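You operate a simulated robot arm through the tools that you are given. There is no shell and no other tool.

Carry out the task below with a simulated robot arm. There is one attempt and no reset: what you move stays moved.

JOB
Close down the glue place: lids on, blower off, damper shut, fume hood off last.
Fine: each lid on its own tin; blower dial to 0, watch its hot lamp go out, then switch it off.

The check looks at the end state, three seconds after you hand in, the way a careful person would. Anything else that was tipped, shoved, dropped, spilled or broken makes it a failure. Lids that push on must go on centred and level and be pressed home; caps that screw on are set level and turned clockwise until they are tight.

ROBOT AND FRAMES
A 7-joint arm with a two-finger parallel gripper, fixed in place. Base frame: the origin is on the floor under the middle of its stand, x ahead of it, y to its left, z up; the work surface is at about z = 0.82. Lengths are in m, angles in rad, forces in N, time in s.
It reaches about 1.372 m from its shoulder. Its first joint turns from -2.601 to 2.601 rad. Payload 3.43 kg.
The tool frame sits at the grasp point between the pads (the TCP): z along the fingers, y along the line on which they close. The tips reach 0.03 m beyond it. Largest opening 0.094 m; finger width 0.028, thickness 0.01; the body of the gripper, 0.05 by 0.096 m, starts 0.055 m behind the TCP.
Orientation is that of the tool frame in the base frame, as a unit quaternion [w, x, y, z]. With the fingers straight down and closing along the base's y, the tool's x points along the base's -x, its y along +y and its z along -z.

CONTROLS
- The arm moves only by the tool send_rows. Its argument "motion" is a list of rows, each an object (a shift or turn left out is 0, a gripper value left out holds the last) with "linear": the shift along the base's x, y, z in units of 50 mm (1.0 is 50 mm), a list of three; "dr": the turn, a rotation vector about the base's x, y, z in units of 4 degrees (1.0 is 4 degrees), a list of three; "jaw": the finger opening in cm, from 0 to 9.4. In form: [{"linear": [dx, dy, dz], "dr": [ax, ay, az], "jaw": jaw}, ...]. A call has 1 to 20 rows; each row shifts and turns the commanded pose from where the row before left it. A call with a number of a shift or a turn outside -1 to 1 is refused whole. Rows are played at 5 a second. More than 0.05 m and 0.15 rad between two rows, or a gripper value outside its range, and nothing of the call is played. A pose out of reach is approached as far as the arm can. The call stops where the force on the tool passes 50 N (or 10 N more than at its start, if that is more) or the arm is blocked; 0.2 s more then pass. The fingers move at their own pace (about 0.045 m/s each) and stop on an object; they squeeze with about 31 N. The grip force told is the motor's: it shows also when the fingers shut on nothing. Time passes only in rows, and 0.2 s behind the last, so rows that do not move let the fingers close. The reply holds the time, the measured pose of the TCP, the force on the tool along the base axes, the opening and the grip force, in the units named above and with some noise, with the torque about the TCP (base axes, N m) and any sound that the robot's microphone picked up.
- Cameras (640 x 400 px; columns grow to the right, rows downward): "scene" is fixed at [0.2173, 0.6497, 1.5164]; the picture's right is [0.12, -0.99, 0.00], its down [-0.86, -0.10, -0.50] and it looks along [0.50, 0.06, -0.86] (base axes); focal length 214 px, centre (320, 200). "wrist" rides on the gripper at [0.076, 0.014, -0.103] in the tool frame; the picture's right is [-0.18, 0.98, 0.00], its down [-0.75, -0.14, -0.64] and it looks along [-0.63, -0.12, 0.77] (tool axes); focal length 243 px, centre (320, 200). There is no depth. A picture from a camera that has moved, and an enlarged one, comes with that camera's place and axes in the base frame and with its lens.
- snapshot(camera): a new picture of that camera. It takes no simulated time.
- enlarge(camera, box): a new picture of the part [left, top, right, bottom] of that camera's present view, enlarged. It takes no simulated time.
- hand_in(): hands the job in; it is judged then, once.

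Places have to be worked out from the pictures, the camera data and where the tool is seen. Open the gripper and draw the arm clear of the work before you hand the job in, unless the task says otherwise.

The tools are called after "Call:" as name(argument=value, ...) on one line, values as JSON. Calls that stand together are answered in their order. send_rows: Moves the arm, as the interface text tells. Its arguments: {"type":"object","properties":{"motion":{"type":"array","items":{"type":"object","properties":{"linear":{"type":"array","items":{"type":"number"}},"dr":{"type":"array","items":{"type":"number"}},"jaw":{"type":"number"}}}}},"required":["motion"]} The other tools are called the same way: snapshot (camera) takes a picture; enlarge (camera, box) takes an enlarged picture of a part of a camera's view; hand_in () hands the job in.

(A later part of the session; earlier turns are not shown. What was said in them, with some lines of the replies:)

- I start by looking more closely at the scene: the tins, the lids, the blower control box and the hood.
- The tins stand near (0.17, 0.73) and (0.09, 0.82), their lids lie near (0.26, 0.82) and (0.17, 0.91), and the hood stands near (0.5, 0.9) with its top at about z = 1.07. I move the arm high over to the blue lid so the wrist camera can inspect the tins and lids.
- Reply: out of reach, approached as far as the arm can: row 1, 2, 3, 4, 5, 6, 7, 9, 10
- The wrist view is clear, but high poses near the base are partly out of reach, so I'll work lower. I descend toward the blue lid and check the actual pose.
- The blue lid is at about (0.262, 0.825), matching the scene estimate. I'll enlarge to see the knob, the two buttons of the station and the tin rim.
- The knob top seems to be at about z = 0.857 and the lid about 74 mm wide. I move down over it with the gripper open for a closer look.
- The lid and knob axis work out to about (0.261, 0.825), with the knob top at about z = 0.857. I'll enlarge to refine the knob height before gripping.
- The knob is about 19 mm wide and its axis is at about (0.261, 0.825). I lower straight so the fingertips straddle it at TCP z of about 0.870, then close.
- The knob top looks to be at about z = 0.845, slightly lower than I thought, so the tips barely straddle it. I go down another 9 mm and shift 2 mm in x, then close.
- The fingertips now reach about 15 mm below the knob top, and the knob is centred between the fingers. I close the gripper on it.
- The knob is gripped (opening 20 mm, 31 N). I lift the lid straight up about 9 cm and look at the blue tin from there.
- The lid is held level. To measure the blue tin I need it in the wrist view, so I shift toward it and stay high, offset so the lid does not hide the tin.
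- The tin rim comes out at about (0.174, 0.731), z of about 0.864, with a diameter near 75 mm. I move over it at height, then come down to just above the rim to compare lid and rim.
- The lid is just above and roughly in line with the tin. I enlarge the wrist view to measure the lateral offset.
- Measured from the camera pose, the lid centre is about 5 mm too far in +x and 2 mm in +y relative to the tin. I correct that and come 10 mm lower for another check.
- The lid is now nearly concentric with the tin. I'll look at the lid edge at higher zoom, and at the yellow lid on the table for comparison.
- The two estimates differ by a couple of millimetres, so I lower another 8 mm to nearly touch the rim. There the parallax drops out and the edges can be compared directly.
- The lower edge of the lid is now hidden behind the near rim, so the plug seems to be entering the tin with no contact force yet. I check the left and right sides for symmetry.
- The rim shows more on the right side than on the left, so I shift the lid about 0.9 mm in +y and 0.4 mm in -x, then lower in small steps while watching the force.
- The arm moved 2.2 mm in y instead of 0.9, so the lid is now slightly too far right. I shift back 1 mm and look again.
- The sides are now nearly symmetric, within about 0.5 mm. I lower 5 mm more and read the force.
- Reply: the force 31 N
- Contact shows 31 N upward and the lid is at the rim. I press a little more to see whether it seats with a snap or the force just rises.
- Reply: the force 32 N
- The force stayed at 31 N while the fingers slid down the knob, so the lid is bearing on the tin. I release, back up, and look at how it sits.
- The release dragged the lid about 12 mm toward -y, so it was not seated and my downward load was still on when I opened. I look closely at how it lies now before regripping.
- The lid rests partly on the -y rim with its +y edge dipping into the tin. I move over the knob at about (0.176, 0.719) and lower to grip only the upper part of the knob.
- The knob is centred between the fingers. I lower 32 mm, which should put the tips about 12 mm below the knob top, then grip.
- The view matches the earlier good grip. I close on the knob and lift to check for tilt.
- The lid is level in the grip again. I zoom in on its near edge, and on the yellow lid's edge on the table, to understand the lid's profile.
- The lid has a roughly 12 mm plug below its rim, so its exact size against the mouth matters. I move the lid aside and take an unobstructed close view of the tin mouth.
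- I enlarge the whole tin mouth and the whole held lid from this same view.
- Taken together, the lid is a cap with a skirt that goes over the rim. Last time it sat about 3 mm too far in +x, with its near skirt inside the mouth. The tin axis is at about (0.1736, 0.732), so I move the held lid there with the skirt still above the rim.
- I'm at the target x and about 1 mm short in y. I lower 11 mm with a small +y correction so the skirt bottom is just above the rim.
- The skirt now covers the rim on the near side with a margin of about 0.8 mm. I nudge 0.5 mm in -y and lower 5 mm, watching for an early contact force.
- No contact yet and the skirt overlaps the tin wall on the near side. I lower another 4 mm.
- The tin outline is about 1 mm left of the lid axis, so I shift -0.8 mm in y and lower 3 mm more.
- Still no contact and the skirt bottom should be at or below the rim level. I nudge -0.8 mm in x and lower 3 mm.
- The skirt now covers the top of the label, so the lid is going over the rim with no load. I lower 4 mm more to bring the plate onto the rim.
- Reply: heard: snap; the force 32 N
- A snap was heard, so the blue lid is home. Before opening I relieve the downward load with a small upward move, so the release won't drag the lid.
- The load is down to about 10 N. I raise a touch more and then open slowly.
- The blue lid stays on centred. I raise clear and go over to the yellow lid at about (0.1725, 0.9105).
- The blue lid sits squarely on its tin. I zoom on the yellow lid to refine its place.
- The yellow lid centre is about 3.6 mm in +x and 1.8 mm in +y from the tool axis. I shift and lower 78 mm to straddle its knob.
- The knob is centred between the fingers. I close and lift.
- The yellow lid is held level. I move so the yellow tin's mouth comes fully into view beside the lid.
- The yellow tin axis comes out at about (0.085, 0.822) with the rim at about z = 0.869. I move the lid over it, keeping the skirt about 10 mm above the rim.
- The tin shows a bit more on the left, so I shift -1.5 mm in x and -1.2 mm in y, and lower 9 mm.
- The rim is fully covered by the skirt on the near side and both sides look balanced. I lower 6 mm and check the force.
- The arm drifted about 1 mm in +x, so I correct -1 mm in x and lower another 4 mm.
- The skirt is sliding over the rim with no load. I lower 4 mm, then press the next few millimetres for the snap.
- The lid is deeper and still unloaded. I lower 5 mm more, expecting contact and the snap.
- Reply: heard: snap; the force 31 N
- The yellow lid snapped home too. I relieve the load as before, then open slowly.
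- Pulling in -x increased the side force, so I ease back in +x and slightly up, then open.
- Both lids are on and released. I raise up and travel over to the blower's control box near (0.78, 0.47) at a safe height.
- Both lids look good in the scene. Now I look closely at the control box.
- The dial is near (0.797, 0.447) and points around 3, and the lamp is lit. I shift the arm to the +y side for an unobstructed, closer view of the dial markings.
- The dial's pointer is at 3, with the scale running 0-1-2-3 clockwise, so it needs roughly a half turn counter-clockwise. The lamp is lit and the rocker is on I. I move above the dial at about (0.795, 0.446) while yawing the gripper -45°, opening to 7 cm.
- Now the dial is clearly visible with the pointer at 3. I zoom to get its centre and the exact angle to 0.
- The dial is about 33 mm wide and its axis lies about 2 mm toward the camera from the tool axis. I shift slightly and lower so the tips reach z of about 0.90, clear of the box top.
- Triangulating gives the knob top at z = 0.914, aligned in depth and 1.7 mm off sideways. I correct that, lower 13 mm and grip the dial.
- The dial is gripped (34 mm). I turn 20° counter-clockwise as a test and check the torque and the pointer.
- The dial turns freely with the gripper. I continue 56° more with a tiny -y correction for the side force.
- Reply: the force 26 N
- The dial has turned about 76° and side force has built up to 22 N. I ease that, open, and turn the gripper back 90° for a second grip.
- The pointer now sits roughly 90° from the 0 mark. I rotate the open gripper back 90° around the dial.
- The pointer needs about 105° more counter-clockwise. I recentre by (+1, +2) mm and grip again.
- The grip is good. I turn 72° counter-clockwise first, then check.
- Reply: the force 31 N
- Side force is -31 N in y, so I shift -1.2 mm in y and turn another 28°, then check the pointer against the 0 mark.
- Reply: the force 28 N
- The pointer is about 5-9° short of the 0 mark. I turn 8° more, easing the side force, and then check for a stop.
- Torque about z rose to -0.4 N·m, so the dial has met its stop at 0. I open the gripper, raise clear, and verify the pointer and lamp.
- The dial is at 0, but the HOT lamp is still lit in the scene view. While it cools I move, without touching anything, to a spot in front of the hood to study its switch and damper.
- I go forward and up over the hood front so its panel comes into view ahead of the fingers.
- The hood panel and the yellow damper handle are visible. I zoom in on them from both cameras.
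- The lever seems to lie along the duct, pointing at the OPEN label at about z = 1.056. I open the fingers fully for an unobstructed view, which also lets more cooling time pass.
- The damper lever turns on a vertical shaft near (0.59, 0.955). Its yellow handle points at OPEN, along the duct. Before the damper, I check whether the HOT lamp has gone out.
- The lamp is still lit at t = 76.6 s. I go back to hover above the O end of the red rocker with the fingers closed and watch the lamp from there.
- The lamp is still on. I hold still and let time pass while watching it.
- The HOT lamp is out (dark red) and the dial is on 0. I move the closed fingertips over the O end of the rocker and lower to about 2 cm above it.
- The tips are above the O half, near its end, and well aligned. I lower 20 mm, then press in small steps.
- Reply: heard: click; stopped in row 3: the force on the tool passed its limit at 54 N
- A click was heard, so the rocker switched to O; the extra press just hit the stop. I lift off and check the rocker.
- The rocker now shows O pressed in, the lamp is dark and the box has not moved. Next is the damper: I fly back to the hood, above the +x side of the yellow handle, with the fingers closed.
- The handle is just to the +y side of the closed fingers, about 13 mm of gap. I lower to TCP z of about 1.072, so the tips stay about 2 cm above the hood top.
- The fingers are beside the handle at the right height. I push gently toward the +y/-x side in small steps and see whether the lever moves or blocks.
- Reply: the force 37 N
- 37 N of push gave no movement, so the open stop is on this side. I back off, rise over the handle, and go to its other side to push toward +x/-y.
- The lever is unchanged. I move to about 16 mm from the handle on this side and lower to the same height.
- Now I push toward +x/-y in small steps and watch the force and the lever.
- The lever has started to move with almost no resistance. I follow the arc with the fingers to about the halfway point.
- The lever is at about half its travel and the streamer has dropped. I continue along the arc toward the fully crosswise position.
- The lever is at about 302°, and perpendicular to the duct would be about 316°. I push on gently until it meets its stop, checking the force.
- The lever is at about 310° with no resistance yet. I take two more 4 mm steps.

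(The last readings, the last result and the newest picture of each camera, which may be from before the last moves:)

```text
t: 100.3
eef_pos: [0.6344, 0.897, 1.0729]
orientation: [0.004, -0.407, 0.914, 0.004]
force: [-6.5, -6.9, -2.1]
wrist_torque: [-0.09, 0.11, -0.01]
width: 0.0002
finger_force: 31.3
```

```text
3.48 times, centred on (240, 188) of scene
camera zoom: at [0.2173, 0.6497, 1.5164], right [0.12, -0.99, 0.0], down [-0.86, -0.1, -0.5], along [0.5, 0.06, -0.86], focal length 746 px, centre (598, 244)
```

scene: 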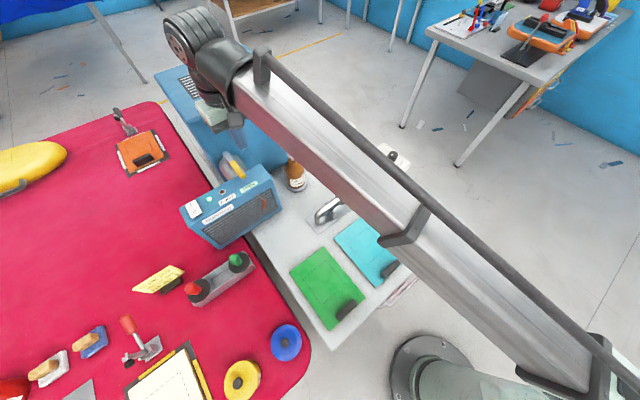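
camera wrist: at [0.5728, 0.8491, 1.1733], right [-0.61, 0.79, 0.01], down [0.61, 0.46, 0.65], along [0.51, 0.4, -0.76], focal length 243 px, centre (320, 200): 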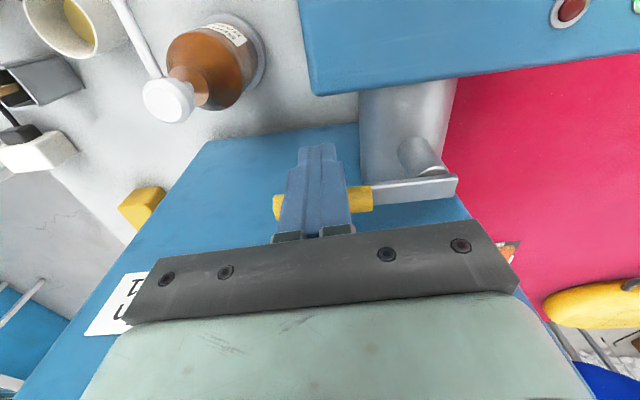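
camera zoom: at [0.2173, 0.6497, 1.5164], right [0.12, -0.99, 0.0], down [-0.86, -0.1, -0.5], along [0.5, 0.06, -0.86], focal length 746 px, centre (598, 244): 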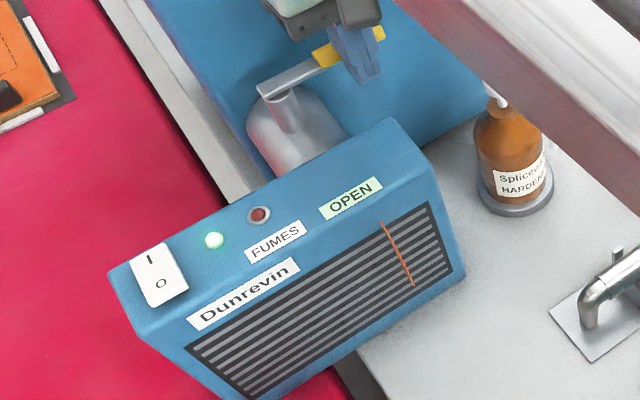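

The lever is now at 315°, a full 90° from open, and resistance has appeared (about 10 N), so it is at its shut stop. I give one more 1.5 mm push to confirm, then back away.

Call:
send_rows(motion=[{"linear": [0.02, 0.02, 0], "jaw": 0}, {"linear": [0, 0, 0], "jaw": 0}])

Call:
send_rows(motion=[{"linear": [-0.2, -0.2, 0], "jaw": 0}, {"linear": [-0.2, -0.2, 0.2], "jaw": 0}, {"linear": [0, 0, 0.8], "jaw": 0}, {"linear": [0, 0, 0.8], "jaw": 0}, {"linear": [0, 0, 0], "jaw": 0}])

Call:
snapshot(camera="wrist")

Call:
enlarge(camera="scene", box=[175, 130, 305, 245])

```text
t: 100.9
eef_pos: [0.6341, 0.8979, 1.0748]
orientation: [0.003, -0.407, 0.913, 0.003]
force: [-16.9, -17.4, -8.0]
wrist_torque: [-0.28, 0.35, 0.01]
width: 0.0001
finger_force: 30.6
```

```text
t: 102.1
eef_pos: [0.617, 0.8801, 1.1633]
orientation: [0.004, -0.407, 0.914, 0.004]
force: [0.0, -0.7, 0.4]
wrist_torque: [0.0, 0.0, 0.0]
width: 0.0001
finger_force: 31.2
```

```text
taken
camera wrist: at [0.5556, 0.832, 1.2643], right [-0.61, 0.79, 0.01], down [0.61, 0.46, 0.65], along [0.51, 0.4, -0.76], focal length 243 px, centre (320, 200)
```

wrist: 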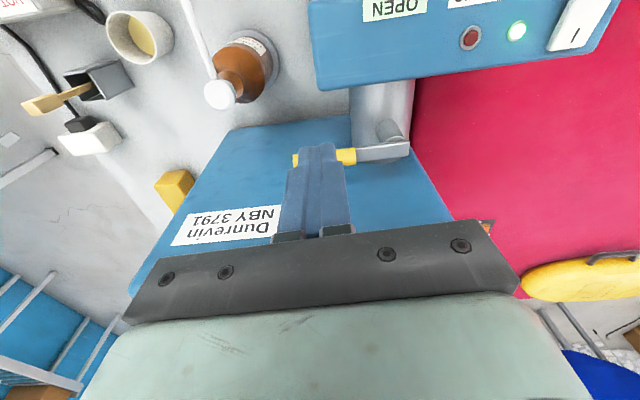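

```text
3.48 times, centred on (240, 188) of scene
camera zoom: at [0.2173, 0.6497, 1.5164], right [0.12, -0.99, 0.0], down [-0.86, -0.1, -0.5], along [0.5, 0.06, -0.86], focal length 746 px, centre (598, 244)
```

zoom: 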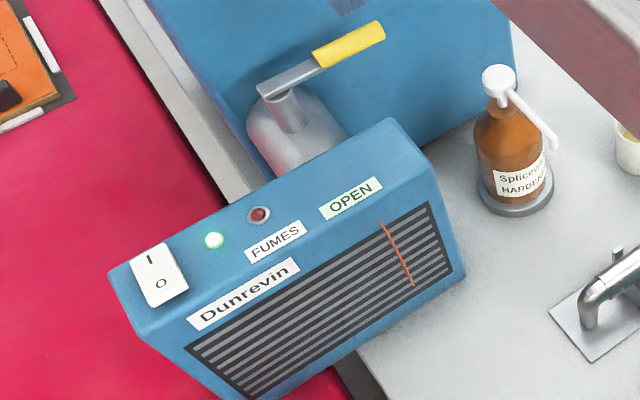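

The push held at about 25 N without moving, so the damper is shut, and the streamer hangs limp. Last comes the hood switch: I fly over to its O end at about (0.424, 0.995), staying high.

Call:
send_rows(motion=[{"linear": [-0.77, 0.46, 0], "jaw": 0}, {"linear": [-0.77, 0.46, 0], "jaw": 0}, {"linear": [-0.77, 0.46, 0], "jaw": 0}, {"linear": [-0.77, 0.46, 0], "jaw": 0}, {"linear": [-0.77, 0.46, 0], "jaw": 0}, {"linear": [0, 0, 0], "jaw": 0}])

Call:
snapshot(camera="wrist")

Call:
enlarge(camera="wrist", box=[240, 60, 400, 180])

Call:
snapshot(camera="scene")

```text
t: 103.5
eef_pos: [0.4231, 0.9922, 1.1621]
orientation: [0.004, -0.407, 0.913, 0.004]
force: [-0.1, 0.9, -0.6]
wrist_torque: [0.01, 0.0, 0.0]
width: 0.0001
finger_force: 31.0
```

```text
taken
camera wrist: at [0.3621, 0.943, 1.2616], right [-0.61, 0.79, 0.01], down [0.61, 0.46, 0.65], along [0.51, 0.4, -0.76], focal length 243 px, centre (320, 200)
```

wrist: 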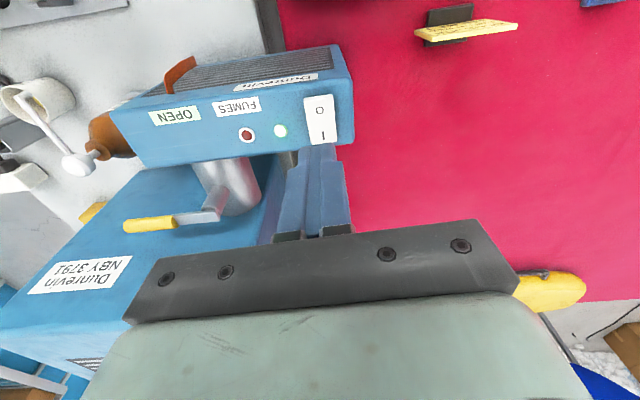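

```text
3.33 times, centred on (320, 120) of wrist
camera zoom: at [0.3621, 0.943, 1.2616], right [-0.61, 0.79, 0.01], down [0.61, 0.46, 0.65], along [0.51, 0.4, -0.76], focal length 809 px, centre (320, 467)
```

zoom: 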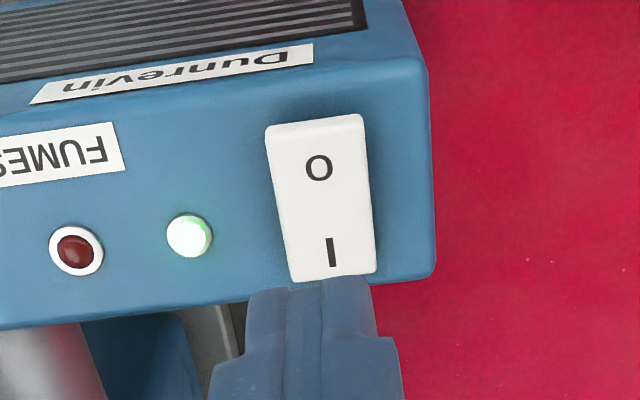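

```text
taken
```

scene: 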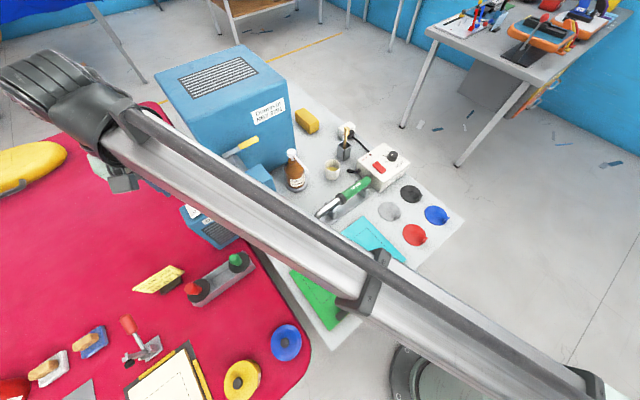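

The tips line up over the O half of the hood switch, same as on the blower. I lower to about 15 mm above it.

Call:
send_rows(motion=[{"linear": [0, 0, -0.8], "jaw": 0}, {"linear": [0, 0, -0.6], "jaw": 0}, {"linear": [0, 0, -0.2], "jaw": 0}, {"linear": [0, 0, 0], "jaw": 0}])

Call:
enlarge(camera="wrist", box=[220, 60, 420, 220])

```text
t: 104.5
eef_pos: [0.4236, 0.9942, 1.0854]
orientation: [0.005, -0.407, 0.913, 0.004]
force: [-0.5, -0.2, 0.0]
wrist_torque: [0.01, 0.01, 0.02]
width: 0.0003
finger_force: 30.9
```

```text
2.50 times, centred on (320, 140) of wrist
camera zoom: at [0.3624, 0.946, 1.185], right [-0.61, 0.79, 0.01], down [0.61, 0.46, 0.65], along [0.51, 0.4, -0.76], focal length 606 px, centre (320, 350)
```

zoom: 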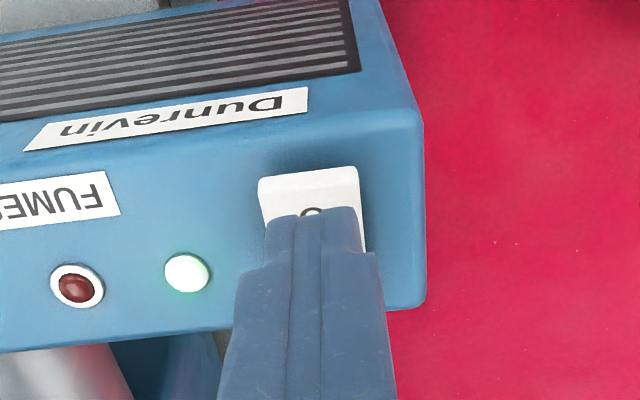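

The tips are about 10 mm inside the O end, so I shift 4 mm toward the end and lower in small steps until the click.

Call:
send_rows(motion=[{"linear": [-0.064, -0.05, 0], "jaw": 0}, {"linear": [0, 0, -0.15], "jaw": 0}, {"linear": [0, 0, -0.1], "jaw": 0}, {"linear": [0, 0, -0.08], "jaw": 0}, {"linear": [0, 0, 0], "jaw": 0}])

Call:
snapshot(camera="wrist")

```text
t: 105.7
eef_pos: [0.4207, 0.9922, 1.0671]
orientation: [0.004, -0.407, 0.914, 0.004]
force: [-0.3, 0.4, -0.6]
wrist_torque: [-0.03, -0.01, 0.0]
width: 0.0002
finger_force: 31.3
```

```text
taken
camera wrist: at [0.359, 0.9432, 1.1674], right [-0.61, 0.79, 0.01], down [0.61, 0.46, 0.65], along [0.51, 0.4, -0.76], focal length 243 px, centre (320, 200)
```

wrist: 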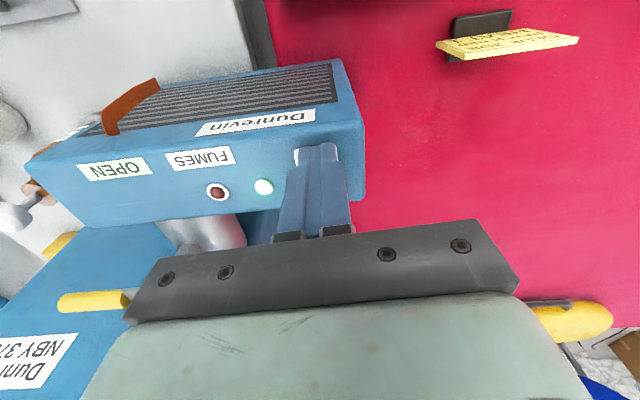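

No contact yet at tip height 1.037, and the green lamp is still lit. I lower 4 mm at a time.

Call:
send_rows(motion=[{"linear": [0, 0, -0.05], "jaw": 0}, {"linear": [0, 0, -0.04], "jaw": 0}, {"linear": [0, 0, 0], "jaw": 0}])

Call:
snapshot(camera="wrist")

```text
t: 106.5
eef_pos: [0.4218, 0.9905, 1.0628]
orientation: [0.005, -0.407, 0.913, 0.004]
force: [0.0, -0.3, 0.2]
wrist_torque: [-0.02, 0.03, -0.02]
width: 0.0001
finger_force: 31.5
```

```text
taken
camera wrist: at [0.3598, 0.9424, 1.1629], right [-0.61, 0.79, 0.01], down [0.61, 0.46, 0.65], along [0.51, 0.4, -0.76], focal length 243 px, centre (320, 200)
```

wrist: 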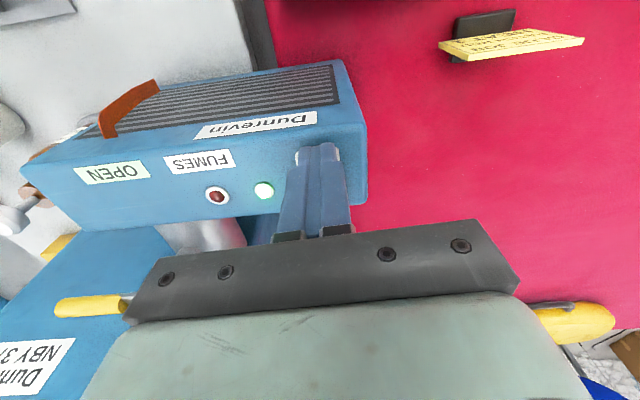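

Still no force. I continue down 4 mm more.

Call:
send_rows(motion=[{"linear": [0, 0, -0.05], "jaw": 0}, {"linear": [0, 0, -0.04], "jaw": 0}, {"linear": [0, 0, 0], "jaw": 0}])

Call:
snapshot(camera="wrist")

```text
t: 107.3
eef_pos: [0.4211, 0.9914, 1.059]
orientation: [0.005, -0.406, 0.914, 0.004]
force: [-0.7, 0.0, 1.4]
wrist_torque: [0.01, 0.01, -0.02]
width: 0.0
finger_force: 31.2
heard: click
```

```text
taken
camera wrist: at [0.36, 0.9429, 1.1593], right [-0.61, 0.79, 0.01], down [0.61, 0.46, 0.65], along [0.51, 0.4, -0.76], focal length 243 px, centre (320, 200)
```

wrist: 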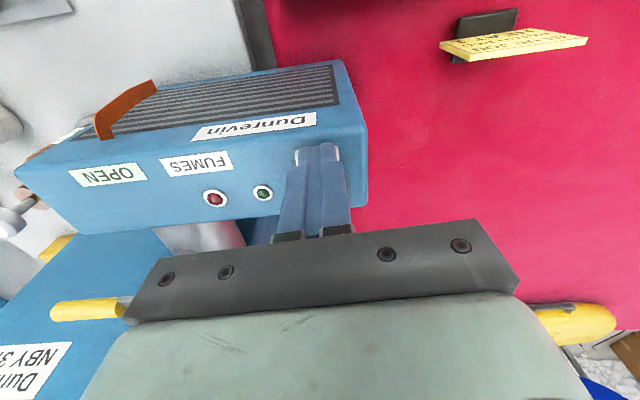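

A click was heard and the green lamp went out, so the hood is off. I lift away and retreat to the starting area with the gripper open.

Call:
send_rows(motion=[{"linear": [0, 0, 0.6], "jaw": 0}, {"linear": [0, 0, 0.9], "jaw": 0}, {"linear": [0, 0, 0.8], "jaw": 0}, {"linear": [0.5, -0.55, 0.2], "jaw": 5}, {"linear": [0.65, -0.7, 0], "jaw": 9.4}, {"linear": [0.65, -0.7, 0], "jaw": 9.4}, {"linear": [0.65, -0.7, 0], "jaw": 9.4}, {"linear": [0.65, -0.7, 0], "jaw": 9.4}, {"linear": [0.65, -0.7, 0], "jaw": 9.4}, {"linear": [0.65, -0.7, 0], "jaw": 9.4}, {"linear": [0.65, -0.7, 0], "jaw": 9.4}, {"linear": [0.65, -0.7, 0], "jaw": 9.4}, {"linear": [0.65, -0.7, 0], "jaw": 9.4}, {"linear": [0.3, -0.5, 0], "jaw": 9.4}, {"linear": [0, 0, 0], "jaw": 9.4}])

Call:
snapshot(camera="scene")

Call:
enlarge(camera="scene", box=[175, 120, 305, 255])

Call:
enlarge(camera="scene", box=[280, 110, 480, 260])

Call:
enlarge(camera="scene", box=[180, 240, 340, 400])

```text
t: 110.5
eef_pos: [0.7525, 0.6254, 1.1835]
orientation: [0.005, -0.406, 0.914, 0.004]
force: [0.6, 0.4, -0.9]
wrist_torque: [0.03, -0.03, 0.0]
width: 0.094
finger_force: 0.1
```

```text
taken
```

scene: 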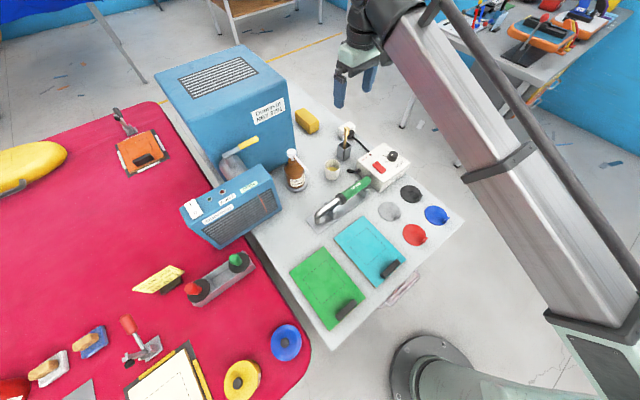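

```text
2.96 times, centred on (240, 188) of scene
camera zoom: at [0.2173, 0.6497, 1.5164], right [0.12, -0.99, 0.0], down [-0.86, -0.1, -0.5], along [0.5, 0.06, -0.86], focal length 636 px, centre (557, 237)
```

zoom: 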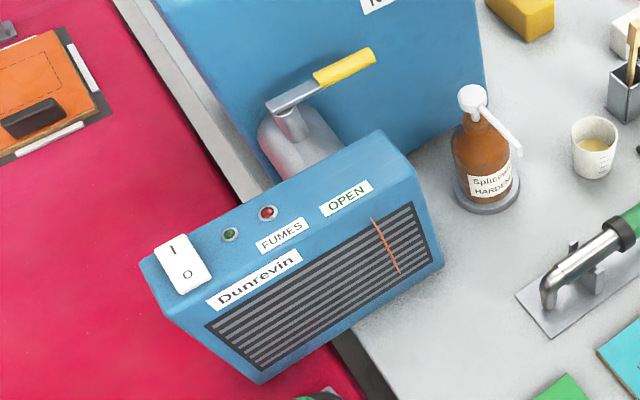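

```text
2.67 times, centred on (380, 185) of scene
camera zoom: at [0.2173, 0.6497, 1.5164], right [0.12, -0.99, 0.0], down [-0.86, -0.1, -0.5], along [0.5, 0.06, -0.86], focal length 572 px, centre (160, 240)
```

zoom: 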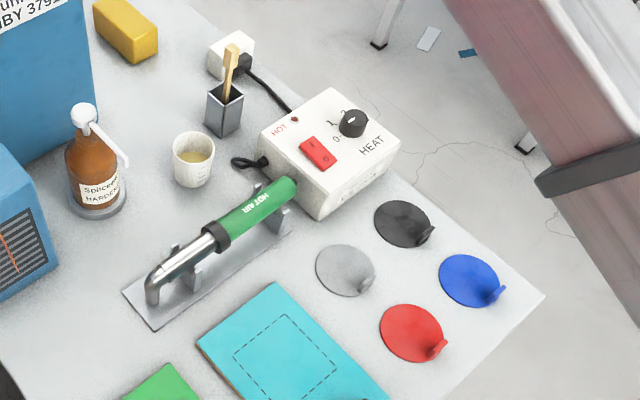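

```text
2.50 times, centred on (260, 320) of scene
camera zoom: at [0.2173, 0.6497, 1.5164], right [0.12, -0.99, 0.0], down [-0.86, -0.1, -0.5], along [0.5, 0.06, -0.86], focal length 536 px, centre (470, -100)
```

zoom: 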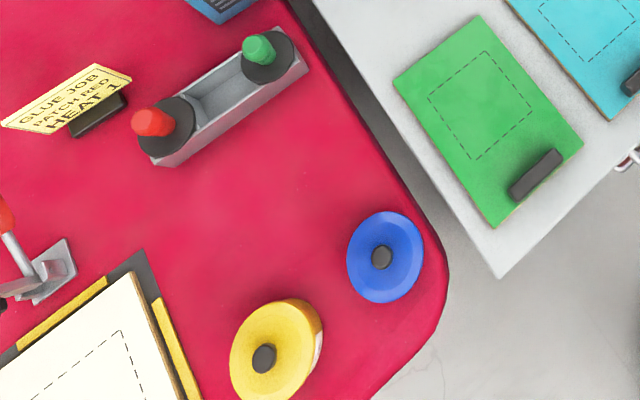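

The scene looks right: both lids on, dial at 0, rocker off, damper crosswise and green lamp out. I zoom in on the hood lamps and check the FUMES lamp and the lid seating before handing in.

Call:
enlarge(camera="scene", box=[195, 175, 275, 225])

Call:
enlarge(camera="scene", box=[220, 315, 310, 400])

Call:
enlarge(camera="scene", box=[350, 135, 420, 195])

Call:
snapshot(camera="wrist")

```text
8.00 times, centred on (235, 200) of scene
camera zoom: at [0.2173, 0.6497, 1.5164], right [0.12, -0.99, 0.0], down [-0.86, -0.1, -0.5], along [0.5, 0.06, -0.86], focal length 1716 px, centre (1000, 200)
```

zoom: 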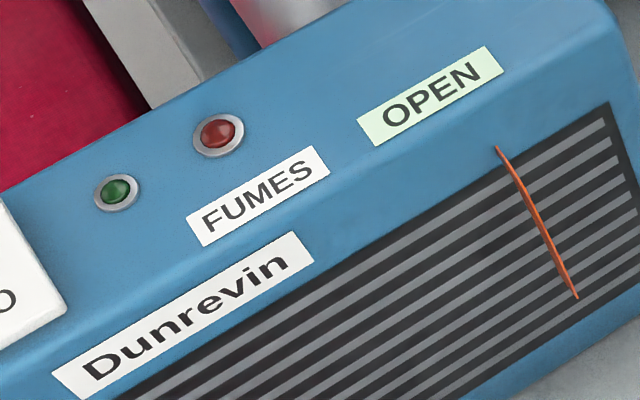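

```text
4.71 times, centred on (265, 358) of scene
camera zoom: at [0.2173, 0.6497, 1.5164], right [0.12, -0.99, 0.0], down [-0.86, -0.1, -0.5], along [0.5, 0.06, -0.86], focal length 1009 px, centre (579, -541)
```

zoom: 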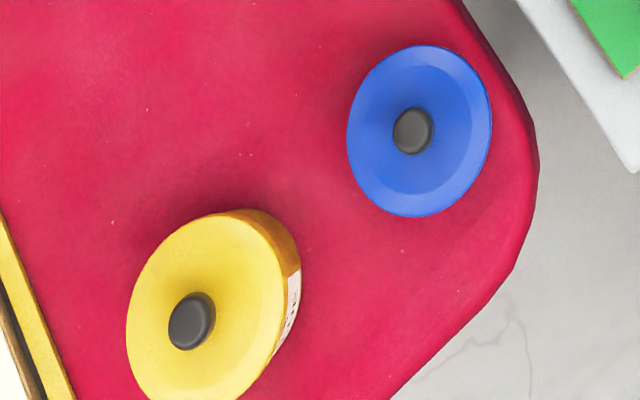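

```text
6.67 times, centred on (385, 165) of scene
camera zoom: at [0.2173, 0.6497, 1.5164], right [0.12, -0.99, 0.0], down [-0.86, -0.1, -0.5], along [0.5, 0.06, -0.86], focal length 1430 px, centre (-113, 433)
```

zoom: 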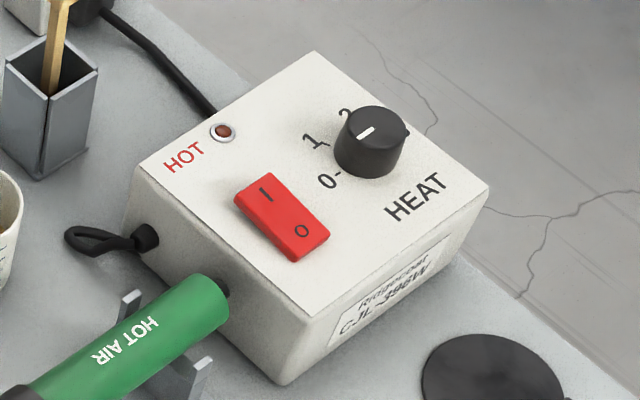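

```text
taken
camera wrist: at [0.6908, 0.5771, 1.2838], right [-0.61, 0.79, 0.01], down [0.61, 0.46, 0.65], along [0.51, 0.4, -0.76], focal length 243 px, centre (320, 200)
```

wrist: 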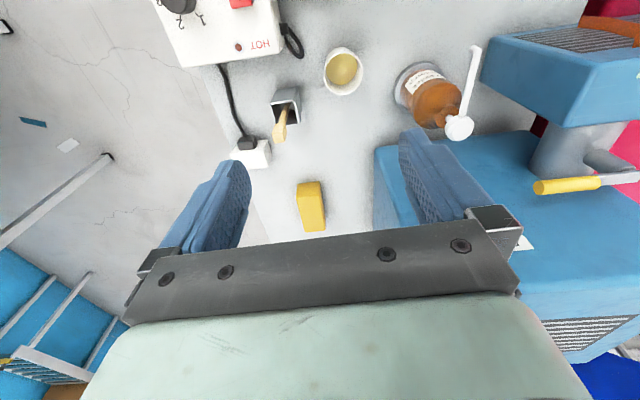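

Everything checks out: both lids are snapped on, the dial is at 0, the HOT lamp is dark, the rocker is on O, the damper is across the duct, the hood lamp is out, and nothing else has moved. The gripper is open and clear, so I hand in.

Call:
hand_in()

```text
The job is handed in.
```

The glue place is closed down and handed in. I have no result from the check yet.

1. **Lids:** blue lid on the blue tin and yellow lid on the yellow tin. Each was pressed down until it snapped, and both look centred and level. My first try with the blue lid landed off-centre and slid about 12 mm when I let go, so I picked it up again and redid it.
2. **Blower:** I turned the dial from 3 to its stop at 0 and waited until the HOT lamp went out. Then I pressed the red switch to O, which clicked.
3. **Damper:** I turned the yellow lever 90° to its stop, across the duct, and the streamer on the hood went limp. I had first pushed it the wrong way against its open stop, at about 37 N, and it didn't move.
4. **Fume hood:** I switched it off last. The switch clicked and the green lamp went out.

I went slightly over the force limit once: after the blower switch had already clicked, an extra press reached 54 N. In the last pictures the box was where it started, and nothing else looked tipped, moved or spilled. The arm is clear of the work with the gripper open.
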